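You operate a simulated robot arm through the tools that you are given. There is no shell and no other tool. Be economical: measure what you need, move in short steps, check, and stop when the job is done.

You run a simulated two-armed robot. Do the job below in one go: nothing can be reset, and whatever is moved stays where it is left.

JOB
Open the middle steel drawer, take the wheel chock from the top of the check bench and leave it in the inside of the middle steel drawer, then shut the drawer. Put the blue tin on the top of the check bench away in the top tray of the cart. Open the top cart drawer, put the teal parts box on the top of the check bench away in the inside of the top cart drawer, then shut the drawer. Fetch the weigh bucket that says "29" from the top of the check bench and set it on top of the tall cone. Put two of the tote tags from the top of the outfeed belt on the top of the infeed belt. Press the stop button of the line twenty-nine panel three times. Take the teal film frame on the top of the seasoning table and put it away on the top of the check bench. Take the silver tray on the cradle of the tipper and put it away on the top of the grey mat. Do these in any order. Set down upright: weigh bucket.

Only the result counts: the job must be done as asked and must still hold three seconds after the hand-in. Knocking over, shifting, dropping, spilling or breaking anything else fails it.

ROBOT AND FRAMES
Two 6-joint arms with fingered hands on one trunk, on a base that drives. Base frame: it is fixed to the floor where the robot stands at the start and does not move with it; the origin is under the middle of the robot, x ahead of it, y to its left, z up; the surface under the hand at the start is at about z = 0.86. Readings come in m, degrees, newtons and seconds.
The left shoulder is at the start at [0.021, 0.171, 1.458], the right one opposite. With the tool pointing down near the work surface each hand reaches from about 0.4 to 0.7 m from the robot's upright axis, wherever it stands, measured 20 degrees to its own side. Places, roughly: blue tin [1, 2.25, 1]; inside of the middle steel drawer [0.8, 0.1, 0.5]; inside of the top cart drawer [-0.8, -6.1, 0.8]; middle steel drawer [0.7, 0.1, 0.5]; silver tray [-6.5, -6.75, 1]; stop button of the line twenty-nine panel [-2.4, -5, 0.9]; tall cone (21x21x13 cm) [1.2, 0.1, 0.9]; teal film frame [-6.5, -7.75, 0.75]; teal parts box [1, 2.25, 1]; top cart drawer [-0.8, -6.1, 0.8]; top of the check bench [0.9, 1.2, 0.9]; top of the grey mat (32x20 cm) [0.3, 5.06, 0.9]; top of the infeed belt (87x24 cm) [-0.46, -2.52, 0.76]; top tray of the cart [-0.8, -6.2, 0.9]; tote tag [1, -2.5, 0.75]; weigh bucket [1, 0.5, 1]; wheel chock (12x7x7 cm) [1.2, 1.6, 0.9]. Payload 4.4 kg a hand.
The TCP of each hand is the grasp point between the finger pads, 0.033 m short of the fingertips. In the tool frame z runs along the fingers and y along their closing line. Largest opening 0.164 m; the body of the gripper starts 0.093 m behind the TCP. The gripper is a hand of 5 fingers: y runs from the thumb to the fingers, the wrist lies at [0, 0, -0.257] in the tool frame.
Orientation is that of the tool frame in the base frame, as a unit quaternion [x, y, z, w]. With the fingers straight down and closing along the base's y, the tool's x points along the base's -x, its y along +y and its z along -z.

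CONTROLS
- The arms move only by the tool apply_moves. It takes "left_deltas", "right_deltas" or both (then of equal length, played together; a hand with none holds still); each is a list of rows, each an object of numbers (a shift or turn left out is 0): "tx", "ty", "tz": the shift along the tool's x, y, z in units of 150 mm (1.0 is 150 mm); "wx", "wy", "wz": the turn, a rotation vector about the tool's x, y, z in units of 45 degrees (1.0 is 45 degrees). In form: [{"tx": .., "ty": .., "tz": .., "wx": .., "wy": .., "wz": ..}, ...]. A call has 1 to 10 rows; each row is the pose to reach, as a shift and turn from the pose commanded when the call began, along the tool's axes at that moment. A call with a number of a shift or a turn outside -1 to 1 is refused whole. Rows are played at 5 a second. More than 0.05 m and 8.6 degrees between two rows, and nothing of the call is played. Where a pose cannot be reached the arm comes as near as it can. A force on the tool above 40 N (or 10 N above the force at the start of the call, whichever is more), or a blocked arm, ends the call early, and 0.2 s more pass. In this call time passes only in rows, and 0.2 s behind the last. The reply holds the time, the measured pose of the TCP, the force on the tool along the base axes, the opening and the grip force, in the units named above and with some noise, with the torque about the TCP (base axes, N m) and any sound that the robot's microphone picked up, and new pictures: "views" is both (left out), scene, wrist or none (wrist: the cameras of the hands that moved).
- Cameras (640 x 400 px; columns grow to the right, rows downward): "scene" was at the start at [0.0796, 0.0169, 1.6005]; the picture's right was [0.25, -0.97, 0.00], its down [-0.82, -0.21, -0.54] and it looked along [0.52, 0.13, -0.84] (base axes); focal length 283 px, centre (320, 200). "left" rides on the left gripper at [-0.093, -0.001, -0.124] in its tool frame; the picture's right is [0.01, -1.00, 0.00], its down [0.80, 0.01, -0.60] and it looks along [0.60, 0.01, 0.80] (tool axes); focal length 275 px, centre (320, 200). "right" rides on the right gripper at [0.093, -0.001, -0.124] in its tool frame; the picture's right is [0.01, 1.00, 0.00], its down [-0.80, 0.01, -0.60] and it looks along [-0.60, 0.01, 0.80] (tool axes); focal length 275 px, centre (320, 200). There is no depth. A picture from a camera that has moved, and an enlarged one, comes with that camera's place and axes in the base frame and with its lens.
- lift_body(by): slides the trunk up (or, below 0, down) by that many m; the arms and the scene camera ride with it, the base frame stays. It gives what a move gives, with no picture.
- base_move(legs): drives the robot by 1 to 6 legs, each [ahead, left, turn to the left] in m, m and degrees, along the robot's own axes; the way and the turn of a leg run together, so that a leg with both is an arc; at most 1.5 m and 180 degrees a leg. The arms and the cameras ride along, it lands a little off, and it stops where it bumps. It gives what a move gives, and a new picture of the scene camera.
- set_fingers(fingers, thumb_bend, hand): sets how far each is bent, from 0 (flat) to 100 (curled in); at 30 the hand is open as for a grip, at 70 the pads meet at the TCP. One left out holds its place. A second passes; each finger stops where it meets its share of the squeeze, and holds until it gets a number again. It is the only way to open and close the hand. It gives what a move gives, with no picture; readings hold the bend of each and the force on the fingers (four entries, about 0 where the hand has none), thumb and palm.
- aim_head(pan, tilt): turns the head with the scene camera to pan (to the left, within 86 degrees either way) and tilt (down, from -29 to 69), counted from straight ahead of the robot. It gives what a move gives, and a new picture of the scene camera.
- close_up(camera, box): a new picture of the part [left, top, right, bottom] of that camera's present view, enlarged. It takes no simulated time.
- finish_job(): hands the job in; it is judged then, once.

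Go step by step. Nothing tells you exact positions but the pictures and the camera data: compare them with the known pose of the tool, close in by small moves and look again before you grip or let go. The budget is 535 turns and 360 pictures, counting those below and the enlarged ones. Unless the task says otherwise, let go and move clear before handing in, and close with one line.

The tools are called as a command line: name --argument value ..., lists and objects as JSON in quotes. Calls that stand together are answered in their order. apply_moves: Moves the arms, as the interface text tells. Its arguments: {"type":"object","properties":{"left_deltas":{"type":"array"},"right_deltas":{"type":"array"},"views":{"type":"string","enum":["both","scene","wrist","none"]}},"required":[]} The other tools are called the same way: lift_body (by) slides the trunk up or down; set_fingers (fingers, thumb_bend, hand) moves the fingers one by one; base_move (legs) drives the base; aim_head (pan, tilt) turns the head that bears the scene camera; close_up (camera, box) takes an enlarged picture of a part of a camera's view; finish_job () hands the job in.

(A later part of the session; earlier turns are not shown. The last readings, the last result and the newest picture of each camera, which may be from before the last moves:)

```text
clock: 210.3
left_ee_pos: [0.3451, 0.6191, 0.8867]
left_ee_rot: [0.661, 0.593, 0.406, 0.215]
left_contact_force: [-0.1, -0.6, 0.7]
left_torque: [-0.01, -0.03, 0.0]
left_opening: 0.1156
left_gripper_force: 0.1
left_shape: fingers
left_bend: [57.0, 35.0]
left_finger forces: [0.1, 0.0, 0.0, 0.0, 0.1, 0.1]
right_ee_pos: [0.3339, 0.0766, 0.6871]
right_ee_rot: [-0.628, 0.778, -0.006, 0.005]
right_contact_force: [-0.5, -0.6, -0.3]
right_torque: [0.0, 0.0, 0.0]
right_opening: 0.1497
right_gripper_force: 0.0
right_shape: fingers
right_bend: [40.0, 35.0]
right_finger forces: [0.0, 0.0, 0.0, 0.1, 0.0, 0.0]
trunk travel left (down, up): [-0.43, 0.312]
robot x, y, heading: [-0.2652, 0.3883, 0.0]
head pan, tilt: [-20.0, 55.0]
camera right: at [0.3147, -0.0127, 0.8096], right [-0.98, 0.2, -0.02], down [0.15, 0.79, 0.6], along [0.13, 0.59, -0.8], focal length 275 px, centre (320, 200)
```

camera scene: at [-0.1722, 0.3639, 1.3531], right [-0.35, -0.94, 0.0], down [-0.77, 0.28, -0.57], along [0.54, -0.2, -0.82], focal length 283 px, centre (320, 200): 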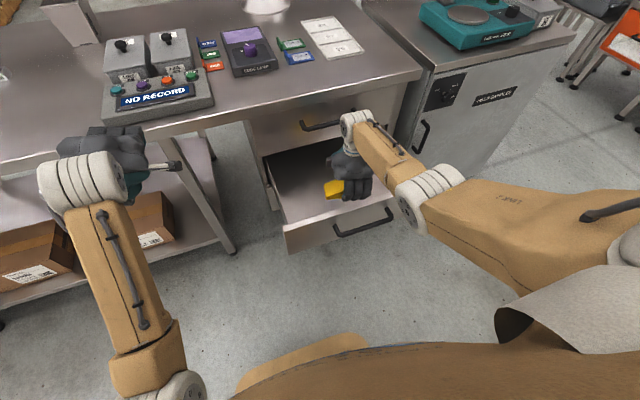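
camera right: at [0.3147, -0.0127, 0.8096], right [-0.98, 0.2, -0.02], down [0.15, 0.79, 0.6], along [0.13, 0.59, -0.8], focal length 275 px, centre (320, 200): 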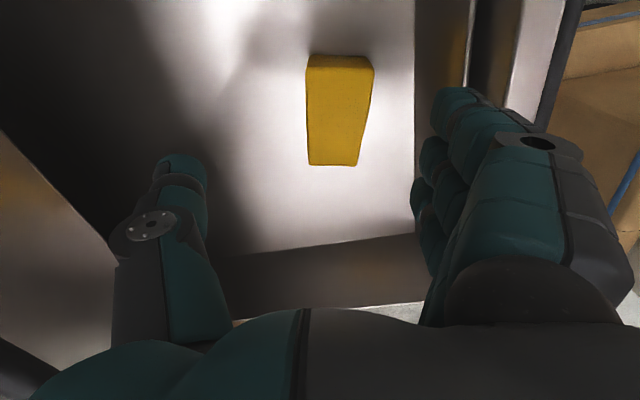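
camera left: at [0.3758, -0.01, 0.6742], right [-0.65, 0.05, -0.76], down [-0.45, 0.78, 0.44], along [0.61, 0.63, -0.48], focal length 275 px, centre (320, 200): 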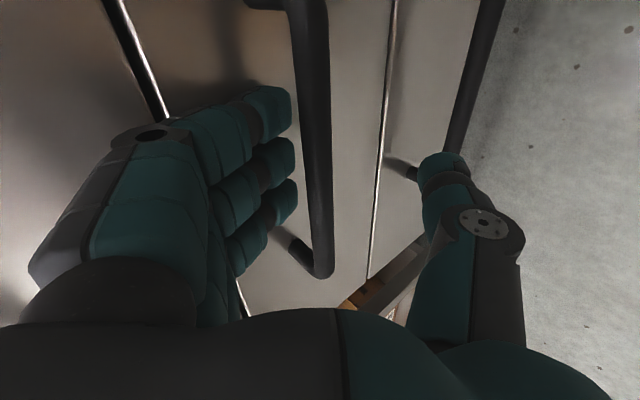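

The chock lies in the drawer. I'll raise the hand over the drawer front and back away, then regrip the handle with the left hand.

apply_moves --right_deltas '[{"tz": -0.2}, {"tz": -0.4}, {"tz": -0.55}]' --views "none"

base_move --legs '[[-0.45, 0, 0], [0, -0.455, 0]]'

lift_body --by -0.19

apply_moves --left_deltas '[{"wx": 0.03, "wy": -0.07, "wz": -0.07, "tz": 0.2}, {"wx": 0.06, "wy": -0.14, "wz": -0.14, "tz": 0.4}, {"wx": 0.088, "wy": -0.211, "wz": -0.211, "tz": 0.6}]' --views "none"

```text
clock: 211.1
left_ee_pos: [0.3461, 0.6196, 0.8862]
left_ee_rot: [0.661, 0.594, 0.406, 0.215]
left_contact_force: [0.1, -0.3, 0.9]
left_torque: [0.0, 0.01, -0.02]
left_opening: 0.1152
left_gripper_force: 0.0
left_shape: fingers
left_bend: [57.0, 35.0]
left_finger forces: [0.0, 0.0, 0.1, 0.0, 0.0, 0.0]
right_ee_pos: [0.3356, 0.0787, 0.7699]
right_ee_rot: [-0.629, 0.778, -0.006, 0.005]
right_contact_force: [-0.4, 1.0, 0.0]
right_torque: [-0.04, 0.03, -0.02]
right_opening: 0.1495
right_gripper_force: 0.1
right_shape: fingers
right_bend: [40.0, 35.0]
right_finger forces: [0.0, 0.0, 0.0, 0.1, 0.0, 0.0]
trunk travel left (down, up): [-0.43, 0.312]
robot x, y, heading: [-0.264, 0.3927, -0.0]
head pan, tilt: [-20.0, 55.0]
```

```text
clock: 216.2
left_ee_pos: [-0.1076, 0.1597, 0.8866]
left_ee_rot: [0.661, 0.593, 0.407, 0.215]
left_contact_force: [0.2, -0.1, 0.4]
left_torque: [0.03, 0.03, 0.02]
left_opening: 0.1158
left_gripper_force: 0.0
left_shape: fingers
left_bend: [57.0, 35.0]
left_finger forces: [0.0, 0.0, 0.0, 0.1, 0.0, 0.1]
right_ee_pos: [-0.1201, -0.3806, 0.7692]
right_ee_rot: [-0.628, 0.778, -0.005, 0.006]
right_contact_force: [0.3, 0.0, -0.3]
right_torque: [0.02, 0.01, -0.01]
right_opening: 0.1498
right_gripper_force: 0.0
right_shape: fingers
right_bend: [40.0, 35.0]
right_finger forces: [0.0, 0.1, 0.0, 0.0, 0.0, 0.1]
trunk travel left (down, up): [-0.43, 0.312]
robot x, y, heading: [-0.7146, -0.063, -0.4]
head pan, tilt: [-20.0, 55.0]
camera scene: at [-0.6231, -0.0943, 1.3226], right [-0.35, -0.94, 0.0], down [-0.77, 0.28, -0.57], along [0.54, -0.2, -0.82], focal length 283 px, centre (320, 200)
```

scene: 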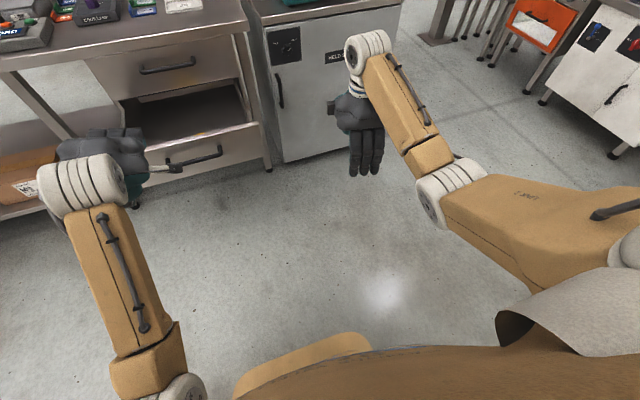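

```text
clock: 218.3
left_ee_pos: [-0.1082, 0.1619, 0.6967]
left_ee_rot: [0.661, 0.593, 0.405, 0.216]
left_contact_force: [-0.8, -0.2, 0.9]
left_torque: [0.05, 0.05, 0.04]
left_opening: 0.1153
left_gripper_force: 0.1
left_shape: fingers
left_bend: [57.0, 35.0]
left_finger forces: [0.0, 0.1, 0.1, 0.0, 0.0, 0.0]
right_ee_pos: [-0.1197, -0.38, 0.5798]
right_ee_rot: [-0.628, 0.778, -0.006, 0.006]
right_contact_force: [-0.1, 0.8, -0.2]
right_torque: [-0.01, 0.0, -0.01]
right_opening: 0.1495
right_gripper_force: 0.1
right_shape: fingers
right_bend: [40.0, 35.0]
right_finger forces: [0.1, 0.0, 0.1, 0.0, 0.0, 0.1]
trunk travel left (down, up): [-0.24, 0.502]
robot x, y, heading: [-0.7151, -0.066, -0.5]
head pan, tilt: [-20.0, 55.0]
```

```text
clock: 219.1
left_ee_pos: [-0.0369, 0.1773, 0.6427]
left_ee_rot: [0.648, 0.64, 0.309, 0.274]
left_contact_force: [0.7, 0.1, 0.4]
left_torque: [0.0, 0.03, -0.01]
left_opening: 0.1154
left_gripper_force: 0.0
left_shape: fingers
left_bend: [57.0, 35.0]
left_finger forces: [0.0, 0.0, 0.0, 0.1, 0.0, 0.0]
right_ee_pos: [-0.1195, -0.3809, 0.579]
right_ee_rot: [-0.628, 0.778, -0.006, 0.006]
right_contact_force: [-0.6, 0.4, 0.4]
right_torque: [0.0, -0.06, 0.01]
right_opening: 0.1496
right_gripper_force: 0.0
right_shape: fingers
right_bend: [40.0, 35.0]
right_finger forces: [0.1, 0.0, 0.1, 0.0, 0.1, 0.0]
trunk travel left (down, up): [-0.24, 0.502]
robot x, y, heading: [-0.7184, -0.068, -0.2]
head pan, tilt: [-20.0, 55.0]
```

set_fingers --hand "left" --fingers 62 --thumb_bend 40

apply_moves --left_deltas '[{"tx": -0.16, "ty": 0.16, "tz": 0.16}, {"tx": -0.32, "ty": 0.32, "tz": 0.32}, {"tx": -0.48, "ty": 0.48, "tz": 0.5}, {"tx": -0.63, "ty": 0.62, "tz": 0.66}]' --views "wrist"

```text
clock: 220.1
left_ee_pos: [-0.0365, 0.1779, 0.643]
left_ee_rot: [0.648, 0.639, 0.311, 0.273]
left_contact_force: [-0.9, -0.7, 0.4]
left_torque: [-0.01, 0.01, 0.02]
left_opening: 0.0973
left_gripper_force: 0.1
left_shape: fingers
left_bend: [62.0, 40.0]
left_finger forces: [0.1, 0.0, 0.0, 0.1, 0.1, 0.0]
right_ee_pos: [-0.1192, -0.3799, 0.5803]
right_ee_rot: [-0.628, 0.779, -0.006, 0.006]
right_contact_force: [-0.8, -0.3, 0.3]
right_torque: [-0.01, 0.01, 0.0]
right_opening: 0.1498
right_gripper_force: 0.0
right_shape: fingers
right_bend: [40.0, 35.0]
right_finger forces: [0.0, 0.0, 0.0, 0.0, 0.0, 0.0]
trunk travel left (down, up): [-0.24, 0.502]
robot x, y, heading: [-0.7214, -0.0672, -0.2]
head pan, tilt: [-20.0, 55.0]
```

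```text
clock: 221.1
left_ee_pos: [0.1003, 0.0853, 0.6454]
left_ee_rot: [0.649, 0.639, 0.31, 0.273]
left_contact_force: [0.1, -0.3, -0.6]
left_torque: [0.03, -0.04, 0.0]
left_opening: 0.097
left_gripper_force: 0.0
left_shape: fingers
left_bend: [62.0, 40.0]
left_finger forces: [0.0, 0.0, 0.0, 0.0, 0.0, 0.0]
right_ee_pos: [-0.1193, -0.3804, 0.5789]
right_ee_rot: [-0.628, 0.778, -0.006, 0.006]
right_contact_force: [0.0, 0.6, -0.7]
right_torque: [0.01, -0.02, 0.0]
right_opening: 0.1495
right_gripper_force: 0.0
right_shape: fingers
right_bend: [40.0, 35.0]
right_finger forces: [0.0, 0.1, 0.0, 0.0, 0.0, 0.0]
trunk travel left (down, up): [-0.24, 0.502]
robot x, y, heading: [-0.7159, -0.0672, -0.3]
head pan, tilt: [-20.0, 55.0]
camera left: at [0.0079, -0.0116, 0.7219], right [-0.66, 0.04, -0.75], down [-0.45, 0.77, 0.44], along [0.6, 0.63, -0.49], focal length 275 px, centre (320, 200)
```

left: 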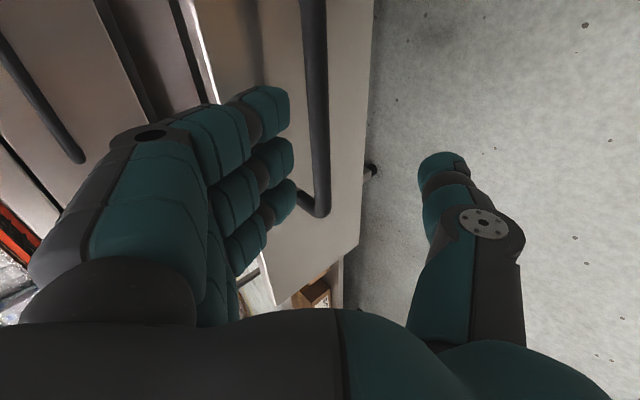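

Same alignment as before. Advance and grip.

apply_moves --left_deltas '[{"tz": 0.15}, {"tz": 0.3}, {"tz": 0.4}, {"tz": 0.46}]' --views "none"

set_fingers --hand "left" --fingers 72 --thumb_bend 72

base_move --legs '[[0.29, 0, 0]]'

```text
clock: 222.1
left_ee_pos: [0.1521, 0.0897, 0.5988]
left_ee_rot: [0.648, 0.639, 0.31, 0.273]
left_contact_force: [0.7, -0.2, 0.4]
left_torque: [-0.01, -0.02, 0.03]
left_opening: 0.0972
left_gripper_force: 0.0
left_shape: fingers
left_bend: [62.0, 40.0]
left_finger forces: [0.1, 0.1, 0.0, 0.0, 0.0, 0.0]
right_ee_pos: [-0.1185, -0.3801, 0.5802]
right_ee_rot: [-0.628, 0.778, -0.005, 0.005]
right_contact_force: [-0.2, 0.7, 0.4]
right_torque: [0.01, -0.02, -0.01]
right_opening: 0.1495
right_gripper_force: 0.0
right_shape: fingers
right_bend: [40.0, 35.0]
right_finger forces: [0.0, 0.0, 0.0, 0.0, 0.0, 0.0]
trunk travel left (down, up): [-0.24, 0.502]
robot x, y, heading: [-0.7174, -0.0688, -0.6]
head pan, tilt: [-20.0, 55.0]
```

```text
clock: 223.1
left_ee_pos: [0.1506, 0.0907, 0.5955]
left_ee_rot: [0.649, 0.641, 0.308, 0.272]
left_contact_force: [-1.9, 0.9, -10.1]
left_torque: [0.0, 0.0, 0.03]
left_opening: 0.0342
left_gripper_force: 5.6
left_shape: fingers
left_bend: [72.0, 69.0]
left_finger forces: [0.0, 0.1, 0.0, 0.0, 10.5, 0.1]
right_ee_pos: [-0.1191, -0.3796, 0.5785]
right_ee_rot: [-0.628, 0.778, -0.006, 0.006]
right_contact_force: [0.1, -0.7, 0.3]
right_torque: [-0.01, 0.02, 0.0]
right_opening: 0.1495
right_gripper_force: 0.0
right_shape: fingers
right_bend: [40.0, 35.0]
right_finger forces: [0.1, 0.1, 0.0, 0.0, 0.1, 0.0]
trunk travel left (down, up): [-0.24, 0.502]
robot x, y, heading: [-0.7186, -0.0704, -0.3]
head pan, tilt: [-20.0, 55.0]
```

```text
clock: 225.1
left_ee_pos: [0.4431, 0.0913, 0.5973]
left_ee_rot: [0.648, 0.641, 0.31, 0.272]
left_contact_force: [-0.9, -1.5, -11.1]
left_torque: [-0.04, -0.09, 0.0]
left_opening: 0.0347
left_gripper_force: 5.6
left_shape: fingers
left_bend: [72.0, 69.0]
left_finger forces: [0.0, 0.0, 0.0, 0.0, 10.9, 0.0]
right_ee_pos: [0.1737, -0.3782, 0.5791]
right_ee_rot: [-0.629, 0.777, -0.005, 0.005]
right_contact_force: [0.5, 0.0, -0.5]
right_torque: [0.01, -0.01, -0.01]
right_opening: 0.1497
right_gripper_force: 0.1
right_shape: fingers
right_bend: [40.0, 35.0]
right_finger forces: [0.0, 0.0, 0.0, 0.0, 0.0, 0.0]
trunk travel left (down, up): [-0.24, 0.502]
robot x, y, heading: [-0.4264, -0.0641, -0.3]
head pan, tilt: [-20.0, 55.0]
camera scene: at [-0.2825, -0.0942, 1.1298], right [-0.34, -0.94, 0.0], down [-0.77, 0.28, -0.57], along [0.54, -0.2, -0.82], focal length 283 px, centre (320, 200)
```

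scene: 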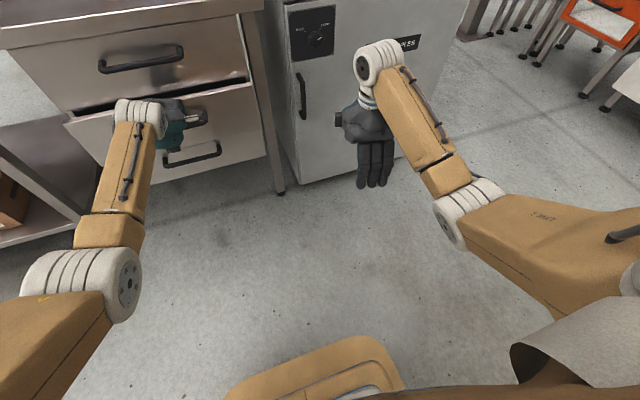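

Drawer nearly closed; a last push of about 3 cm.

base_move --legs '[[0.035, 0, 0]]'

close_up --camera "scene" --box '[20, 0, 300, 200]'

```text
clock: 226.0
left_ee_pos: [0.4787, 0.0916, 0.597]
left_ee_rot: [0.648, 0.641, 0.309, 0.272]
left_contact_force: [4.2, -0.2, -10.3]
left_torque: [-0.01, -0.09, -0.02]
left_opening: 0.0344
left_gripper_force: 4.9
left_shape: fingers
left_bend: [72.0, 69.0]
left_finger forces: [0.1, 0.0, 0.1, 0.0, 9.7, 0.0]
right_ee_pos: [0.2094, -0.3787, 0.5781]
right_ee_rot: [-0.629, 0.777, -0.005, 0.005]
right_contact_force: [0.6, 0.4, -0.4]
right_torque: [0.0, -0.03, -0.03]
right_opening: 0.1497
right_gripper_force: 0.0
right_shape: fingers
right_bend: [40.0, 35.0]
right_finger forces: [0.0, 0.0, 0.0, 0.0, 0.1, 0.0]
trunk travel left (down, up): [-0.24, 0.502]
robot x, y, heading: [-0.3904, -0.0663, -0.1]
head pan, tilt: [-20.0, 55.0]
camera scene: at [-0.2472, -0.0941, 1.1297], right [-0.34, -0.94, 0.0], down [-0.77, 0.28, -0.57], along [0.54, -0.2, -0.82], focal length 283 px, centre (320, 200)
```

scene: 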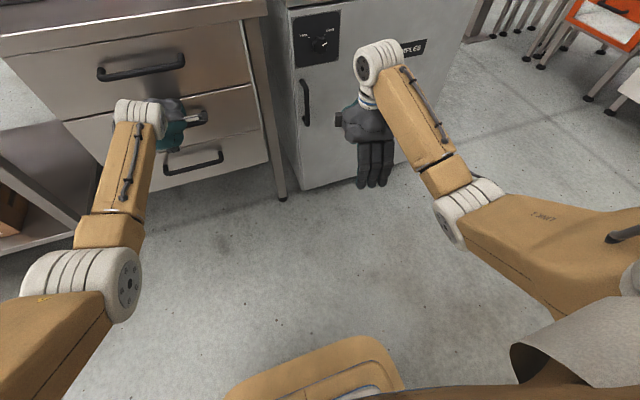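

```text
2.00 times, centred on (160, 100) of scene
camera zoom: at [-0.2472, -0.0941, 1.1297], right [-0.34, -0.94, 0.0], down [-0.77, 0.28, -0.57], along [0.54, -0.2, -0.82], focal length 565 px, centre (640, 400)
```

zoom: 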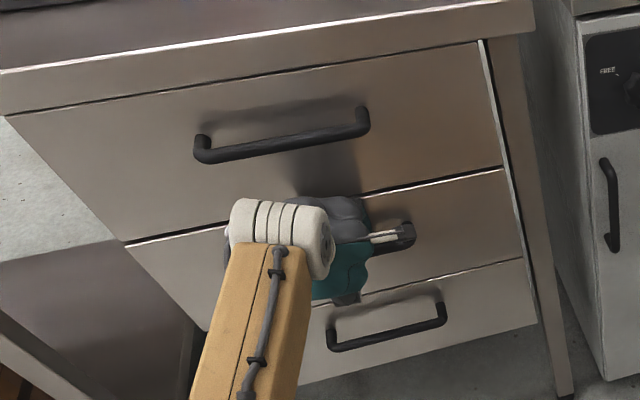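

Flush and closed. Releasing gently and retreating.

set_fingers --hand "left" --fingers 57 --thumb_bend 35

apply_moves --left_deltas '[{"tz": -0.15}, {"tz": -0.3}, {"tz": -0.6}, {"tz": -0.9}]' --views "none"

base_move --legs '[[-0.4, 0, 0]]'

```text
clock: 227.0
left_ee_pos: [0.4753, 0.0921, 0.5939]
left_ee_rot: [0.648, 0.643, 0.307, 0.269]
left_contact_force: [-36.1, -2.0, -6.5]
left_torque: [0.28, 0.65, -1.64]
left_opening: 0.1008
left_gripper_force: 17.7
left_shape: fingers
left_bend: [65.0, 35.0]
left_finger forces: [33.4, 1.6, 0.0, 0.1, 0.0, 0.1]
right_ee_pos: [0.2076, -0.379, 0.581]
right_ee_rot: [-0.63, 0.777, -0.006, 0.006]
right_contact_force: [-0.9, 0.0, 0.7]
right_torque: [0.02, -0.05, -0.01]
right_opening: 0.1496
right_gripper_force: 0.0
right_shape: fingers
right_bend: [40.0, 35.0]
right_finger forces: [0.1, 0.1, 0.1, 0.1, 0.1, 0.0]
trunk travel left (down, up): [-0.24, 0.502]
robot x, y, heading: [-0.3916, -0.0742, 0.1]
head pan, tilt: [-20.0, 55.0]
```

```text
clock: 228.0
left_ee_pos: [0.3771, 0.085, 0.6888]
left_ee_rot: [0.647, 0.641, 0.311, 0.272]
left_contact_force: [-0.3, -0.4, 0.4]
left_torque: [-0.02, 0.0, 0.0]
left_opening: 0.1169
left_gripper_force: 0.0
left_shape: fingers
left_bend: [56.0, 35.0]
left_finger forces: [0.1, 0.0, 0.0, 0.0, 0.0, 0.0]
right_ee_pos: [0.2082, -0.3795, 0.5796]
right_ee_rot: [-0.629, 0.777, -0.006, 0.005]
right_contact_force: [0.3, -0.1, 0.9]
right_torque: [-0.03, -0.03, -0.01]
right_opening: 0.1492
right_gripper_force: 0.1
right_shape: fingers
right_bend: [40.0, 35.0]
right_finger forces: [0.0, 0.0, 0.0, 0.0, 0.0, 0.0]
trunk travel left (down, up): [-0.24, 0.502]
robot x, y, heading: [-0.3908, -0.0695, -0.2]
head pan, tilt: [-20.0, 55.0]
```

```text
clock: 230.4
left_ee_pos: [-0.0199, 0.0881, 0.6883]
left_ee_rot: [0.646, 0.642, 0.31, 0.271]
left_contact_force: [0.5, 0.5, 0.0]
left_torque: [-0.01, -0.01, 0.03]
left_opening: 0.1167
left_gripper_force: 0.0
left_shape: fingers
left_bend: [56.0, 35.0]
left_finger forces: [0.0, 0.0, 0.0, 0.1, 0.0, 0.0]
right_ee_pos: [-0.1858, -0.3761, 0.5788]
right_ee_rot: [-0.63, 0.776, -0.005, 0.006]
right_contact_force: [0.2, 0.2, 0.1]
right_torque: [0.0, -0.01, 0.02]
right_opening: 0.1496
right_gripper_force: 0.1
right_shape: fingers
right_bend: [40.0, 35.0]
right_finger forces: [0.0, 0.0, 0.1, 0.0, 0.0, 0.0]
trunk travel left (down, up): [-0.24, 0.502]
robot x, y, heading: [-0.7858, -0.0729, 0.3]
head pan, tilt: [-20.0, 55.0]
camera scene: at [-0.6451, -0.0942, 1.13], right [-0.34, -0.94, 0.0], down [-0.77, 0.28, -0.57], along [0.54, -0.19, -0.82], focal length 283 px, centre (320, 200)
```

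scene: 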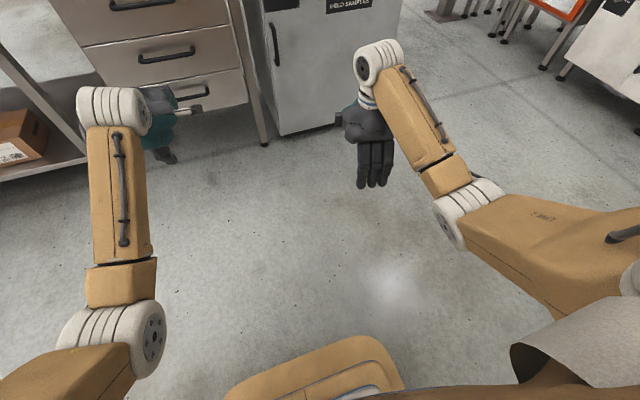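

Drawer task done. Next the tote tags: I'll raise the trunk, turn toward the belts and look.

lift_body --by 0.4

base_move --legs '[[0, 0, -90], [0.9, 0.6, 0]]'

aim_head --pan 15 --tilt 25

```text
clock: 234.3
left_ee_pos: [-0.0196, 0.0879, 1.0881]
left_ee_rot: [0.646, 0.642, 0.31, 0.271]
left_contact_force: [0.5, -0.1, 0.4]
left_torque: [-0.01, -0.01, 0.01]
left_opening: 0.117
left_gripper_force: 0.0
left_shape: fingers
left_bend: [56.0, 35.0]
left_finger forces: [0.0, 0.0, 0.1, 0.1, 0.1, 0.0]
right_ee_pos: [-0.1868, -0.377, 0.9793]
right_ee_rot: [-0.63, 0.776, -0.006, 0.006]
right_contact_force: [0.1, 0.6, 0.3]
right_torque: [-0.03, 0.02, -0.02]
right_opening: 0.1495
right_gripper_force: 0.1
right_shape: fingers
right_bend: [40.0, 35.0]
right_finger forces: [0.1, 0.0, 0.1, 0.0, 0.0, 0.0]
trunk travel left (down, up): [-0.64, 0.102]
robot x, y, heading: [-0.7877, -0.0697, 0.3]
head pan, tilt: [-20.0, 55.0]
```

```text
clock: 243.7
left_ee_pos: [-0.0411, -1.7363, 1.0878]
left_ee_rot: [0.911, -0.011, 0.024, 0.412]
left_contact_force: [1.1, -0.6, 0.3]
left_torque: [0.02, 0.01, 0.01]
left_opening: 0.1171
left_gripper_force: 0.0
left_shape: fingers
left_bend: [56.0, 35.0]
left_finger forces: [0.0, 0.0, 0.0, 0.1, 0.0, 0.1]
right_ee_pos: [-0.5042, -1.561, 0.9802]
right_ee_rot: [0.112, 0.994, -0.008, 0.0]
right_contact_force: [-0.4, 0.3, 0.1]
right_torque: [0.02, 0.01, 0.01]
right_opening: 0.1495
right_gripper_force: 0.1
right_shape: fingers
right_bend: [40.0, 35.0]
right_finger forces: [0.0, 0.0, 0.1, 0.0, 0.0, 0.1]
trunk travel left (down, up): [-0.64, 0.102]
robot x, y, heading: [-0.1879, -0.9655, -90.8]
head pan, tilt: [-20.0, 55.0]
camera scene: at [-0.2097, -1.0456, 1.5332], right [-0.93, 0.36, 0.0], down [0.29, 0.77, -0.57], along [-0.2, -0.54, -0.82], focal length 283 px, centre (320, 200)
```

scene: 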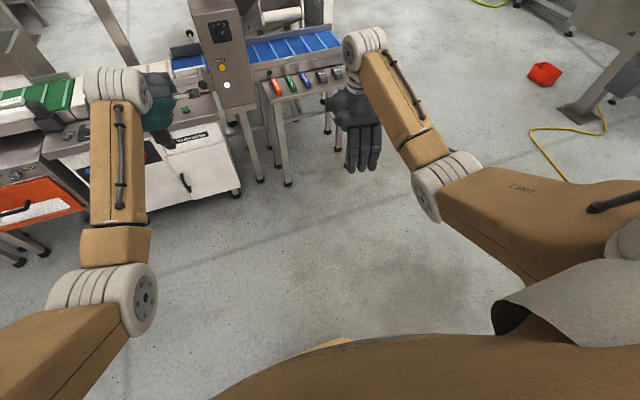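

```text
clock: 244.7
left_ee_pos: [-0.042, -1.7368, 1.0874]
left_ee_rot: [0.911, -0.011, 0.024, 0.411]
left_contact_force: [0.7, -0.1, -0.3]
left_torque: [-0.03, 0.01, 0.02]
left_opening: 0.1169
left_gripper_force: 0.1
left_shape: fingers
left_bend: [56.0, 35.0]
left_finger forces: [0.1, 0.0, 0.0, 0.0, 0.1, 0.1]
right_ee_pos: [-0.5042, -1.5607, 0.9792]
right_ee_rot: [0.112, 0.994, -0.008, 0.0]
right_contact_force: [-0.2, 0.0, 0.1]
right_torque: [-0.03, 0.0, -0.02]
right_opening: 0.1497
right_gripper_force: 0.1
right_shape: fingers
right_bend: [40.0, 35.0]
right_finger forces: [0.0, 0.0, 0.0, 0.0, 0.1, 0.1]
trunk travel left (down, up): [-0.64, 0.102]
robot x, y, heading: [-0.1855, -0.9658, -90.9]
head pan, tilt: [15.0, 25.0]
camera scene: at [-0.1618, -1.0673, 1.5771], right [-0.97, -0.24, 0.0], down [-0.1, 0.41, -0.91], along [0.22, -0.88, -0.42], focal length 283 px, centre (320, 200)
```

scene: 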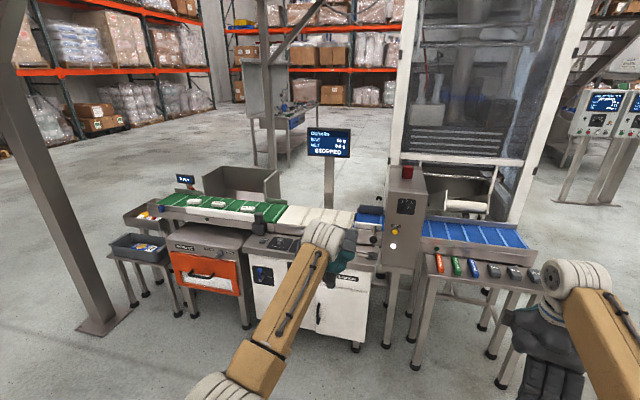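

close_up --camera "scene" --box '[140, 170, 400, 280]'

close_up --camera "scene" --box '[360, 160, 560, 300]'

```text
2.46 times, centred on (270, 225) of scene
camera zoom: at [-0.1618, -1.0673, 1.5771], right [-0.97, -0.24, 0.0], down [-0.1, 0.41, -0.91], along [0.22, -0.88, -0.42], focal length 696 px, centre (443, 138)
```

zoom: 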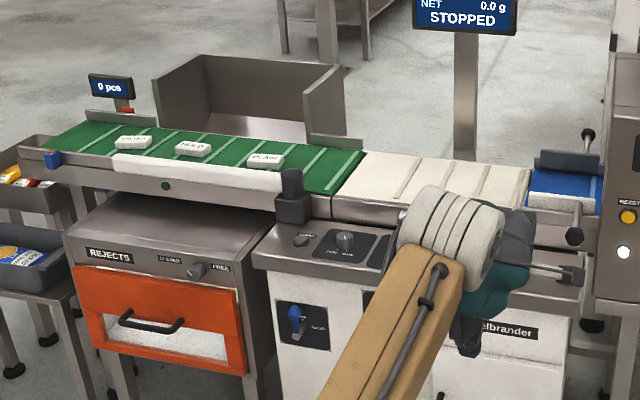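

```text
2.86 times, centred on (460, 230) of scene
camera zoom: at [-0.1618, -1.0673, 1.5771], right [-0.97, -0.24, 0.0], down [-0.1, 0.41, -0.91], along [0.22, -0.88, -0.42], focal length 808 px, centre (-80, 114)
```

zoom: 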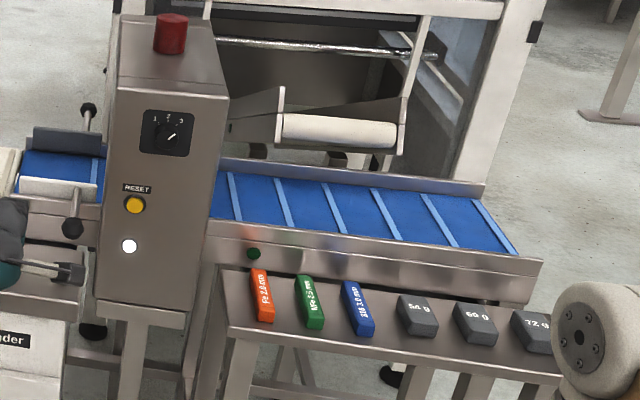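

Three white tote tags lie on the green outfeed belt at x≈1.07, 0.90, 0.67 (y≈-2.53). I'll level the left hand and drive over to take two of them.

apply_moves --left_deltas '[{"wx": 0.17}, {"wx": 0.34}, {"wx": 0.5}, {"wx": 0.67}, {"wx": 0.84}, {"wx": 1}]' --right_deltas '[{"wz": 0.05}, {"wz": 0.1}, {"wz": 0.15}, {"wz": 0.2}, {"wz": 0.25}, {"wz": 0.28}]' --views "none"

base_move --legs '[[0.6, 0, 1], [0, 0.97, 0]]'

aim_head --pan 0 --tilt 45

```text
clock: 246.1
left_ee_pos: [-0.0294, -1.6975, 1.0896]
left_ee_rot: [0.999, -0.001, 0.026, 0.032]
left_contact_force: [-0.9, 0.0, -0.1]
left_torque: [-0.01, 0.05, 0.01]
left_opening: 0.1174
left_gripper_force: 0.0
left_shape: fingers
left_bend: [56.0, 35.0]
left_finger forces: [0.0, 0.0, 0.0, 0.0, 0.0, 0.0]
left hand out of reach, approached as far as the arm can: row 5, 6
right_ee_pos: [-0.5025, -1.5609, 0.9799]
right_ee_rot: [0.22, 0.975, -0.009, 0.001]
right_contact_force: [0.7, -0.5, -0.3]
right_torque: [0.02, 0.08, 0.01]
right_opening: 0.1495
right_gripper_force: 0.1
right_shape: fingers
right_bend: [40.0, 35.0]
right_finger forces: [0.0, 0.0, 0.0, 0.0, 0.0, 0.0]
trunk travel left (down, up): [-0.64, 0.102]
robot x, y, heading: [-0.1851, -0.9669, -91.0]
head pan, tilt: [15.0, 25.0]
```

```text
clock: 254.0
left_ee_pos: [0.9684, -2.2524, 1.0895]
left_ee_rot: [0.999, 0.022, 0.027, 0.03]
left_contact_force: [0.2, -1.0, -0.1]
left_torque: [-0.01, 0.01, 0.03]
left_opening: 0.1174
left_gripper_force: 0.2
left_shape: fingers
left_bend: [56.0, 35.0]
left_finger forces: [0.0, 0.1, 0.0, 0.1, 0.0, 0.0]
right_ee_pos: [0.4909, -2.1382, 0.9791]
right_ee_rot: [0.198, 0.98, -0.008, 0.001]
right_contact_force: [0.3, -0.7, 0.6]
right_torque: [0.01, 0.0, 0.01]
right_opening: 0.1498
right_gripper_force: 0.0
right_shape: fingers
right_bend: [40.0, 35.0]
right_finger forces: [0.1, 0.0, 0.1, 0.0, 0.0, 0.1]
trunk travel left (down, up): [-0.64, 0.102]
robot x, y, heading: [0.7825, -1.531, -88.2]
head pan, tilt: [15.0, 25.0]
camera scene: at [0.8102, -1.6297, 1.5772], right [-0.96, -0.29, 0.0], down [-0.12, 0.41, -0.91], along [0.26, -0.87, -0.42], focal length 283 px, centre (320, 200)
```

scene: 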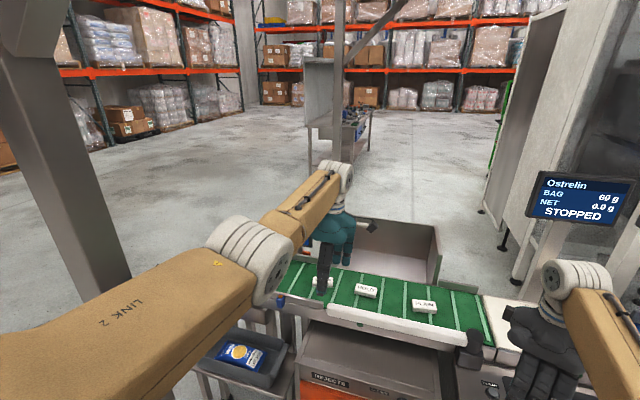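

```text
clock: 254.9
left_ee_pos: [0.9691, -2.2518, 1.0903]
left_ee_rot: [0.999, 0.023, 0.027, 0.031]
left_contact_force: [-0.8, 0.4, -0.1]
left_torque: [-0.01, 0.03, -0.05]
left_opening: 0.1172
left_gripper_force: 0.1
left_shape: fingers
left_bend: [56.0, 35.0]
left_finger forces: [0.0, 0.1, 0.1, 0.0, 0.1, 0.1]
right_ee_pos: [0.4894, -2.1383, 0.9785]
right_ee_rot: [0.197, 0.98, -0.008, 0.0]
right_contact_force: [-0.1, 0.0, 0.4]
right_torque: [0.0, -0.02, 0.03]
right_opening: 0.1496
right_gripper_force: 0.0
right_shape: fingers
right_bend: [40.0, 35.0]
right_finger forces: [0.0, 0.0, 0.0, 0.0, 0.0, 0.0]
trunk travel left (down, up): [-0.64, 0.102]
robot x, y, heading: [0.7821, -1.532, -88.2]
head pan, tilt: [0.0, 45.0]
camera scene: at [0.7856, -1.6228, 1.5467], right [-1.0, -0.03, 0.0], down [-0.02, 0.71, -0.71], along [0.02, -0.71, -0.71], focal length 283 px, centre (320, 200)
```

scene: 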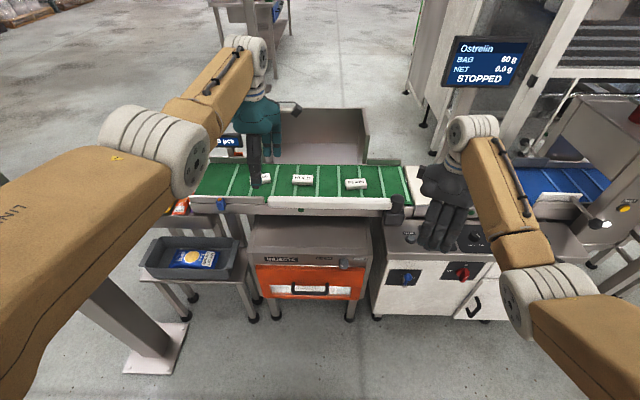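

close_up --camera "scene" --box '[180, 150, 420, 250]'

```text
2.67 times, centred on (300, 200) of scene
camera zoom: at [0.7856, -1.6228, 1.5467], right [-1.0, -0.03, 0.0], down [-0.02, 0.71, -0.71], along [0.02, -0.71, -0.71], focal length 754 px, centre (373, 200)
```

zoom: 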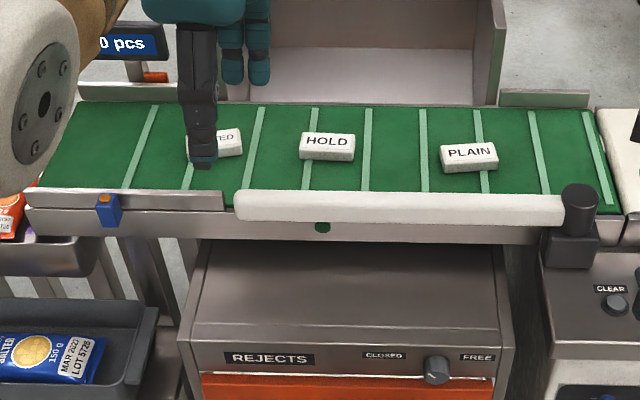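

base_move --legs '[[0.3, 0, -1.8]]'

set_fingers --hand "left" --fingers 45 --thumb_bend 45

set_fingers --hand "right" --fingers 45 --thumb_bend 45

```text
clock: 256.9
left_ee_pos: [0.9521, -2.5597, 1.0895]
left_ee_rot: [0.999, 0.007, 0.027, 0.032]
left_contact_force: [-0.1, 0.6, -0.2]
left_torque: [0.04, 0.01, -0.01]
left_opening: 0.1175
left_gripper_force: 0.1
left_shape: fingers
left_bend: [56.0, 35.0]
left_finger forces: [0.1, 0.0, 0.0, 0.0, 0.0, 0.0]
right_ee_pos: [0.4781, -2.4321, 0.9791]
right_ee_rot: [0.212, 0.977, -0.007, 0.002]
right_contact_force: [-0.1, -0.5, 0.0]
right_torque: [0.05, 0.02, -0.01]
right_opening: 0.1497
right_gripper_force: 0.1
right_shape: fingers
right_bend: [40.0, 35.0]
right_finger forces: [0.0, 0.0, 0.0, 0.1, 0.0, 0.0]
trunk travel left (down, up): [-0.64, 0.102]
robot x, y, heading: [0.7843, -1.8293, -90.0]
head pan, tilt: [0.0, 45.0]
camera scene: at [0.7874, -1.9252, 1.5465], right [-1.0, 0.0, 0.0], down [0.0, 0.71, -0.71], along [0.0, -0.71, -0.71], focal length 283 px, centre (320, 200)
```

scene: 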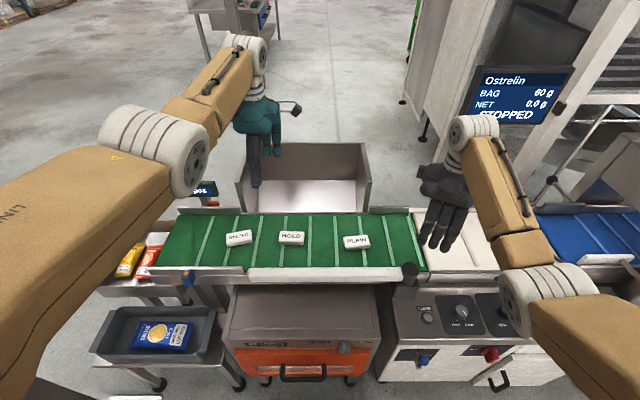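

```text
clock: 257.9
left_ee_pos: [0.9512, -2.5593, 1.0904]
left_ee_rot: [0.999, 0.007, 0.027, 0.031]
left_contact_force: [0.5, 1.0, 0.4]
left_torque: [-0.03, 0.0, 0.0]
left_opening: 0.1197
left_gripper_force: 0.0
left_shape: fingers
left_bend: [45.0, 45.0]
left_finger forces: [0.0, 0.0, 0.0, 0.0, 0.1, 0.0]
right_ee_pos: [0.4773, -2.4321, 0.9785]
right_ee_rot: [0.213, 0.977, -0.007, 0.001]
right_contact_force: [0.4, 0.4, 0.0]
right_torque: [-0.01, 0.01, 0.0]
right_opening: 0.1497
right_gripper_force: 0.0
right_shape: fingers
right_bend: [40.0, 35.0]
right_finger forces: [0.0, 0.1, 0.0, 0.0, 0.0, 0.0]
trunk travel left (down, up): [-0.64, 0.102]
robot x, y, heading: [0.7842, -1.8275, -89.9]
head pan, tilt: [0.0, 45.0]
```

```text
clock: 258.9
left_ee_pos: [0.9528, -2.5581, 1.0886]
left_ee_rot: [0.999, 0.007, 0.025, 0.031]
left_contact_force: [0.3, 0.6, 0.4]
left_torque: [0.03, 0.03, -0.03]
left_opening: 0.1197
left_gripper_force: 0.0
left_shape: fingers
left_bend: [45.0, 45.0]
left_finger forces: [0.0, 0.0, 0.0, 0.0, 0.0, 0.0]
right_ee_pos: [0.4777, -2.431, 0.9791]
right_ee_rot: [0.212, 0.977, -0.007, 0.001]
right_contact_force: [-0.4, 1.0, 0.1]
right_torque: [0.0, 0.01, 0.02]
right_opening: 0.121
right_gripper_force: 0.0
right_shape: fingers
right_bend: [45.0, 45.0]
right_finger forces: [0.0, 0.1, 0.0, 0.0, 0.1, 0.0]
trunk travel left (down, up): [-0.64, 0.102]
robot x, y, heading: [0.7863, -1.8296, -89.7]
head pan, tilt: [0.0, 45.0]
```

apply_moves --left_deltas '[{"tx": -0.1, "ty": -0.08, "tz": 0.2, "wx": 0.02, "wy": -0.02}, {"tx": -0.2, "ty": -0.16, "tz": 0.4, "wx": 0.04, "wy": -0.04}, {"tx": -0.3, "ty": -0.25, "tz": 0.55, "wx": 0.06, "wy": -0.05}, {"tx": -0.4, "ty": -0.3, "tz": 0.7, "wx": 0.079, "wy": -0.066}, {"tx": -0.473, "ty": -0.353, "tz": 0.9, "wx": 0.079, "wy": -0.066}]' --right_deltas '[{"tx": -0.2, "wz": -0.15}, {"tx": -0.4, "wz": -0.3}, {"tx": -0.6, "wz": -0.45}, {"tx": -0.8, "wz": -0.6}, {"tx": -1, "ty": 0.134, "wz": -0.72}]' --views "none"

```text
clock: 260.1
left_ee_pos: [0.8918, -2.5132, 0.9514]
left_ee_rot: [1.0, 0.007, -0.001, 0.001]
left_contact_force: [1.4, -0.6, 1.1]
left_torque: [0.03, 0.15, 0.0]
left_opening: 0.12
left_gripper_force: 0.0
left_shape: fingers
left_bend: [45.0, 45.0]
left_finger forces: [0.0, 0.1, 0.0, 0.1, 0.1, 0.1]
left hand out of reach, approached as far as the arm can: row 5
right_ee_pos: [0.6454, -2.4696, 0.9872]
right_ee_rot: [-0.051, 0.999, -0.008, -0.003]
right_contact_force: [0.1, 0.6, 0.1]
right_torque: [-0.03, 0.03, -0.02]
right_opening: 0.1208
right_gripper_force: 0.1
right_shape: fingers
right_bend: [45.0, 45.0]
right_finger forces: [0.1, 0.0, 0.1, 0.0, 0.1, 0.0]
right hand out of reach, approached as far as the arm can: row 5
trunk travel left (down, up): [-0.64, 0.102]
robot x, y, heading: [0.7871, -1.8289, -90.0]
head pan, tilt: [0.0, 45.0]
```

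lift_body --by -0.1

apply_moves --left_deltas '[{"tx": -0.04, "ty": -0.025}, {"tx": -0.072, "ty": -0.048}]' --right_deltas '[{"tx": -0.07, "ty": -0.08}, {"tx": -0.13, "ty": -0.16}]' --views "both"

```text
clock: 261.4
left_ee_pos: [0.8898, -2.511, 0.851]
left_ee_rot: [1.0, 0.007, 0.0, 0.001]
left_contact_force: [-0.5, 0.6, -0.6]
left_torque: [-0.03, 0.01, 0.0]
left_opening: 0.1199
left_gripper_force: 0.1
left_shape: fingers
left_bend: [45.0, 45.0]
left_finger forces: [0.0, 0.1, 0.1, 0.0, 0.1, 0.0]
right_ee_pos: [0.6433, -2.4693, 0.8811]
right_ee_rot: [-0.05, 0.999, -0.003, -0.001]
right_contact_force: [0.9, -0.2, 0.7]
right_torque: [0.01, 0.0, 0.0]
right_opening: 0.1205
right_gripper_force: 0.0
right_shape: fingers
right_bend: [45.0, 45.0]
right_finger forces: [0.0, 0.0, 0.1, 0.1, 0.0, 0.1]
trunk travel left (down, up): [-0.54, 0.202]
robot x, y, heading: [0.7841, -1.832, -89.8]
head pan, tilt: [0.0, 45.0]
```

```text
clock: 262.0
left_ee_pos: [0.8778, -2.5046, 0.8499]
left_ee_rot: [1.0, 0.007, 0.0, 0.0]
left_contact_force: [-0.9, -0.1, 0.4]
left_torque: [-0.01, 0.02, -0.01]
left_opening: 0.1197
left_gripper_force: 0.0
left_shape: fingers
left_bend: [45.0, 45.0]
left_finger forces: [0.0, 0.1, 0.0, 0.0, 0.0, 0.0]
right_ee_pos: [0.6637, -2.4916, 0.8804]
right_ee_rot: [-0.051, 0.999, -0.002, -0.001]
right_contact_force: [0.2, 0.0, -0.1]
right_torque: [0.0, 0.01, 0.04]
right_opening: 0.1205
right_gripper_force: 0.0
right_shape: fingers
right_bend: [45.0, 45.0]
right_finger forces: [0.0, 0.0, 0.1, 0.0, 0.0, 0.0]
trunk travel left (down, up): [-0.54, 0.202]
robot x, y, heading: [0.7841, -1.8295, -89.9]
head pan, tilt: [0.0, 45.0]
camera scene: at [0.7876, -1.9276, 1.4465], right [-1.0, 0.0, 0.0], down [0.0, 0.71, -0.71], along [0.0, -0.71, -0.71], focal length 283 px, centre (320, 200)
camera right: at [0.5719, -2.5, 1.0034], right [-0.11, 0.99, 0.0], down [0.8, 0.09, 0.6], along [0.59, 0.06, -0.8], focal length 275 px, centre (320, 200)
camera left: at [0.7855, -2.5042, 0.9744], right [0.0, 1.0, 0.0], down [0.8, 0.0, 0.6], along [0.6, 0.0, -0.8], focal length 275 px, centre (320, 200)
```

scene: 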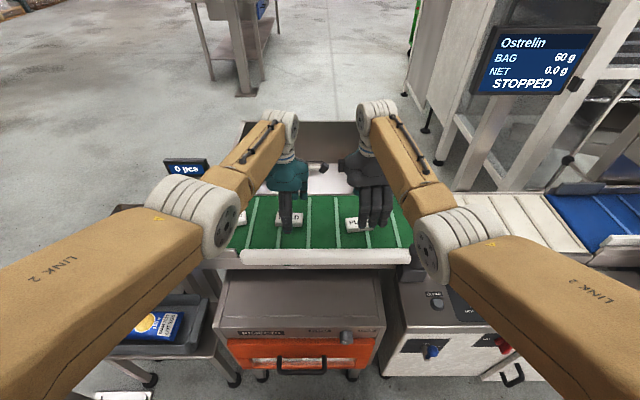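
right: 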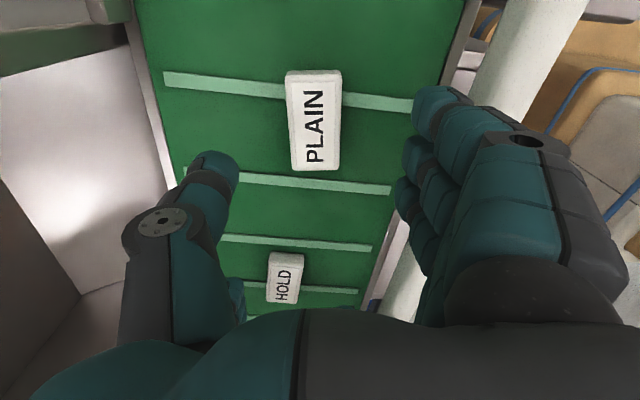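
left: 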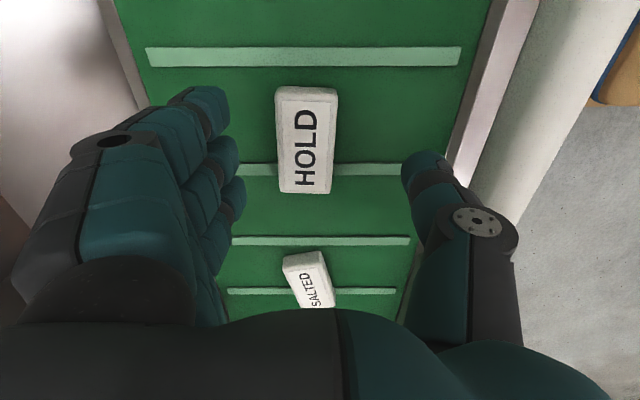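

apply_moves --left_deltas '[{"tx": -0.04, "ty": 0.067, "tz": 0.08}, {"tx": -0.04, "ty": 0.067, "tz": 0.2}, {"tx": -0.04, "ty": 0.067, "tz": 0.3}]' --right_deltas '[{"tx": 0.077, "ty": -0.033, "tz": 0.2}, {"tx": 0.077, "ty": -0.033, "tz": 0.4}, {"tx": 0.077, "ty": -0.033, "tz": 0.5}]' --views "wrist"

```text
clock: 262.8
left_ee_pos: [0.882, -2.5001, 0.8118]
left_ee_rot: [1.0, 0.007, 0.0, 0.001]
left_contact_force: [0.3, 0.6, 0.4]
left_torque: [0.03, -0.01, -0.04]
left_opening: 0.12
left_gripper_force: 0.1
left_shape: fingers
left_bend: [45.0, 45.0]
left_finger forces: [0.1, 0.0, 0.1, 0.1, 0.0, 0.1]
left hand out of reach, approached as far as the arm can: row 1, 2, 3
right_ee_pos: [0.6568, -2.495, 0.8069]
right_ee_rot: [-0.045, 0.999, -0.004, -0.004]
right_contact_force: [0.1, 0.4, 0.1]
right_torque: [0.02, -0.01, 0.02]
right_opening: 0.1206
right_gripper_force: 0.0
right_shape: fingers
right_bend: [45.0, 45.0]
right_finger forces: [0.1, 0.0, 0.1, 0.1, 0.0, 0.0]
right hand out of reach, approached as far as the arm can: row 3
trunk travel left (down, up): [-0.54, 0.202]
robot x, y, heading: [0.7899, -1.8292, -89.9]
head pan, tilt: [0.0, 45.0]
camera right: at [0.5648, -2.5019, 0.9301], right [-0.1, 0.99, -0.01], down [0.8, 0.09, 0.59], along [0.59, 0.06, -0.8], focal length 275 px, centre (320, 200)
camera left: at [0.7885, -2.4992, 0.9364], right [0.0, 1.0, 0.0], down [0.8, 0.0, 0.6], along [0.6, 0.0, -0.8], focal length 275 px, centre (320, 200)
```

right: 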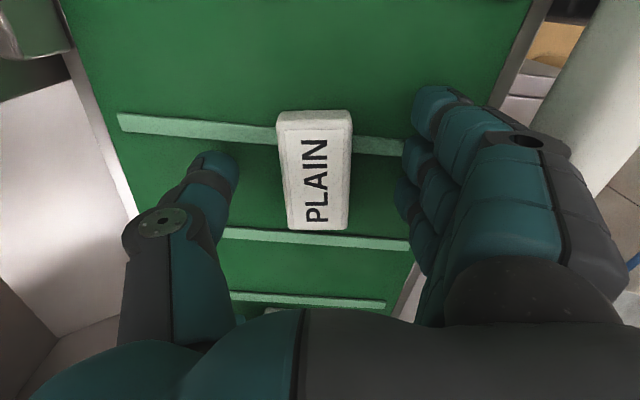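
left: 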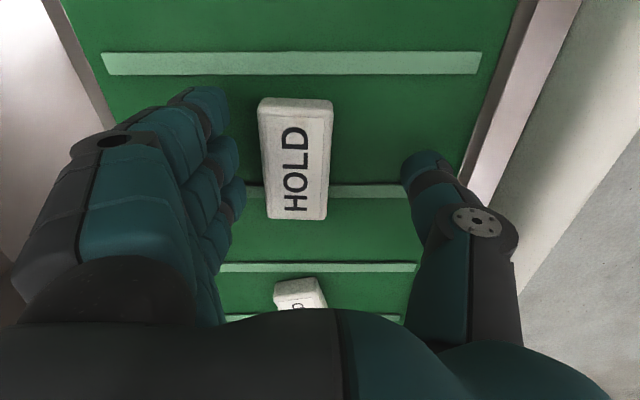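

lift_body --by -0.012

set_fingers --hand "right" --fingers 72 --thumb_bend 72

set_fingers --hand "left" --fingers 72 --thumb_bend 72

lift_body --by 0.1

close_up --camera "left" --box '[0, 0, 640, 400]'

close_up --camera "right" --box '[0, 0, 640, 400]'

```text
clock: 263.4
left_ee_pos: [0.8834, -2.4996, 0.801]
left_ee_rot: [1.0, 0.006, 0.0, 0.001]
left_contact_force: [0.2, -0.2, -0.4]
left_torque: [0.0, 0.01, 0.01]
left_opening: 0.1197
left_gripper_force: 0.0
left_shape: fingers
left_bend: [45.0, 45.0]
left_finger forces: [0.1, 0.0, 0.0, 0.0, 0.0, 0.1]
right_ee_pos: [0.6592, -2.4954, 0.7983]
right_ee_rot: [-0.047, 0.999, -0.006, -0.003]
right_contact_force: [-0.8, 0.0, 24.4]
right_torque: [1.75, -0.75, 0.08]
right_opening: 0.1213
right_gripper_force: 12.3
right_shape: fingers
right_bend: [44.0, 45.0]
right_finger forces: [0.0, 0.3, 3.4, 20.2, 0.3, 0.0]
trunk travel left (down, up): [-0.528, 0.214]
robot x, y, heading: [0.7845, -1.8306, -89.9]
head pan, tilt: [0.0, 45.0]
```

```text
clock: 264.4
left_ee_pos: [0.884, -2.4965, 0.8021]
left_ee_rot: [1.0, 0.007, 0.0, 0.001]
left_contact_force: [-0.1, -0.6, 0.1]
left_torque: [-0.02, -0.01, -0.03]
left_opening: 0.1197
left_gripper_force: 0.1
left_shape: fingers
left_bend: [45.0, 45.0]
left_finger forces: [0.0, 0.0, 0.1, 0.0, 0.1, 0.1]
right_ee_pos: [0.6594, -2.4923, 0.7967]
right_ee_rot: [-0.047, 0.999, -0.005, -0.002]
right_contact_force: [0.5, 15.7, 34.3]
right_torque: [1.56, -1.23, 0.66]
right_opening: 0.0626
right_gripper_force: 44.8
right_shape: fingers
right_bend: [63.0, 64.0]
right_finger forces: [3.3, 10.7, 12.3, 32.0, 31.4, 0.0]
trunk travel left (down, up): [-0.528, 0.214]
robot x, y, heading: [0.7872, -1.8294, -90.1]
head pan, tilt: [0.0, 45.0]
```

```text
clock: 265.4
left_ee_pos: [0.8828, -2.4976, 0.8015]
left_ee_rot: [1.0, 0.006, 0.0, 0.002]
left_contact_force: [-0.4, 0.2, -0.4]
left_torque: [-0.02, -0.02, 0.02]
left_opening: 0.0623
left_gripper_force: 33.8
left_shape: fingers
left_bend: [67.0, 62.0]
left_finger forces: [7.9, 8.7, 9.3, 8.1, 34.0, 0.0]
right_ee_pos: [0.6582, -2.4916, 0.7976]
right_ee_rot: [-0.048, 0.999, -0.004, -0.003]
right_contact_force: [2.5, 16.1, 35.8]
right_torque: [1.68, -1.38, 0.64]
right_opening: 0.0626
right_gripper_force: 44.9
right_shape: fingers
right_bend: [63.0, 64.0]
right_finger forces: [3.3, 10.6, 12.0, 33.6, 31.0, 0.1]
trunk travel left (down, up): [-0.528, 0.214]
robot x, y, heading: [0.7857, -1.8306, -90.2]
head pan, tilt: [0.0, 45.0]
```

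```text
clock: 266.8
left_ee_pos: [0.8826, -2.4987, 0.899]
left_ee_rot: [1.0, 0.007, 0.001, 0.0]
left_contact_force: [0.6, 0.2, 0.0]
left_torque: [-0.01, -0.01, 0.01]
left_opening: 0.0622
left_gripper_force: 34.0
left_shape: fingers
left_bend: [67.0, 62.0]
left_finger forces: [7.9, 8.7, 9.3, 8.0, 34.0, 0.0]
right_ee_pos: [0.6591, -2.4945, 0.8931]
right_ee_rot: [-0.045, 0.999, -0.004, -0.002]
right_contact_force: [0.6, 0.2, -0.6]
right_torque: [0.04, 0.0, -0.02]
right_opening: 0.0626
right_gripper_force: 30.6
right_shape: fingers
right_bend: [63.0, 64.0]
right_finger forces: [3.9, 11.5, 8.9, 6.2, 30.5, 0.0]
trunk travel left (down, up): [-0.628, 0.114]
robot x, y, heading: [0.7857, -1.8294, -90.1]
head pan, tilt: [0.0, 45.0]
```

```text
1.00 times, centred on (320, 200) of left (not enlarged: the box is as wide or as high as the picture)
camera zoom: at [0.7901, -2.4981, 1.0239], right [0.0, 1.0, 0.0], down [0.8, 0.0, 0.6], along [0.6, 0.0, -0.8], focal length 275 px, centre (320, 200)
```

zoom: 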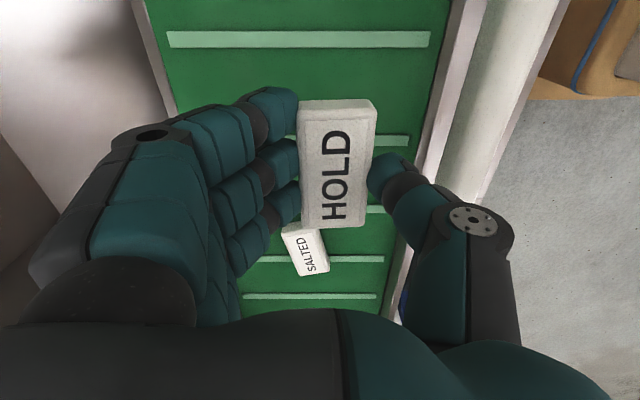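

```text
1.00 times, centred on (320, 200) of right (not enlarged: the box is as wide or as high as the picture)
camera zoom: at [0.5672, -2.5015, 1.0177], right [-0.1, 0.99, -0.01], down [0.8, 0.09, 0.59], along [0.59, 0.06, -0.8], focal length 275 px, centre (320, 200)
```

zoom: 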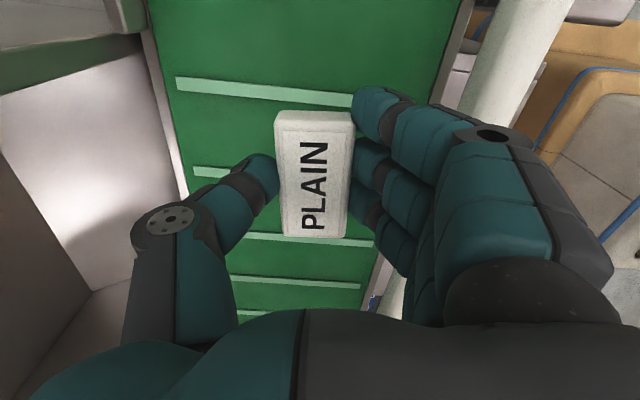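

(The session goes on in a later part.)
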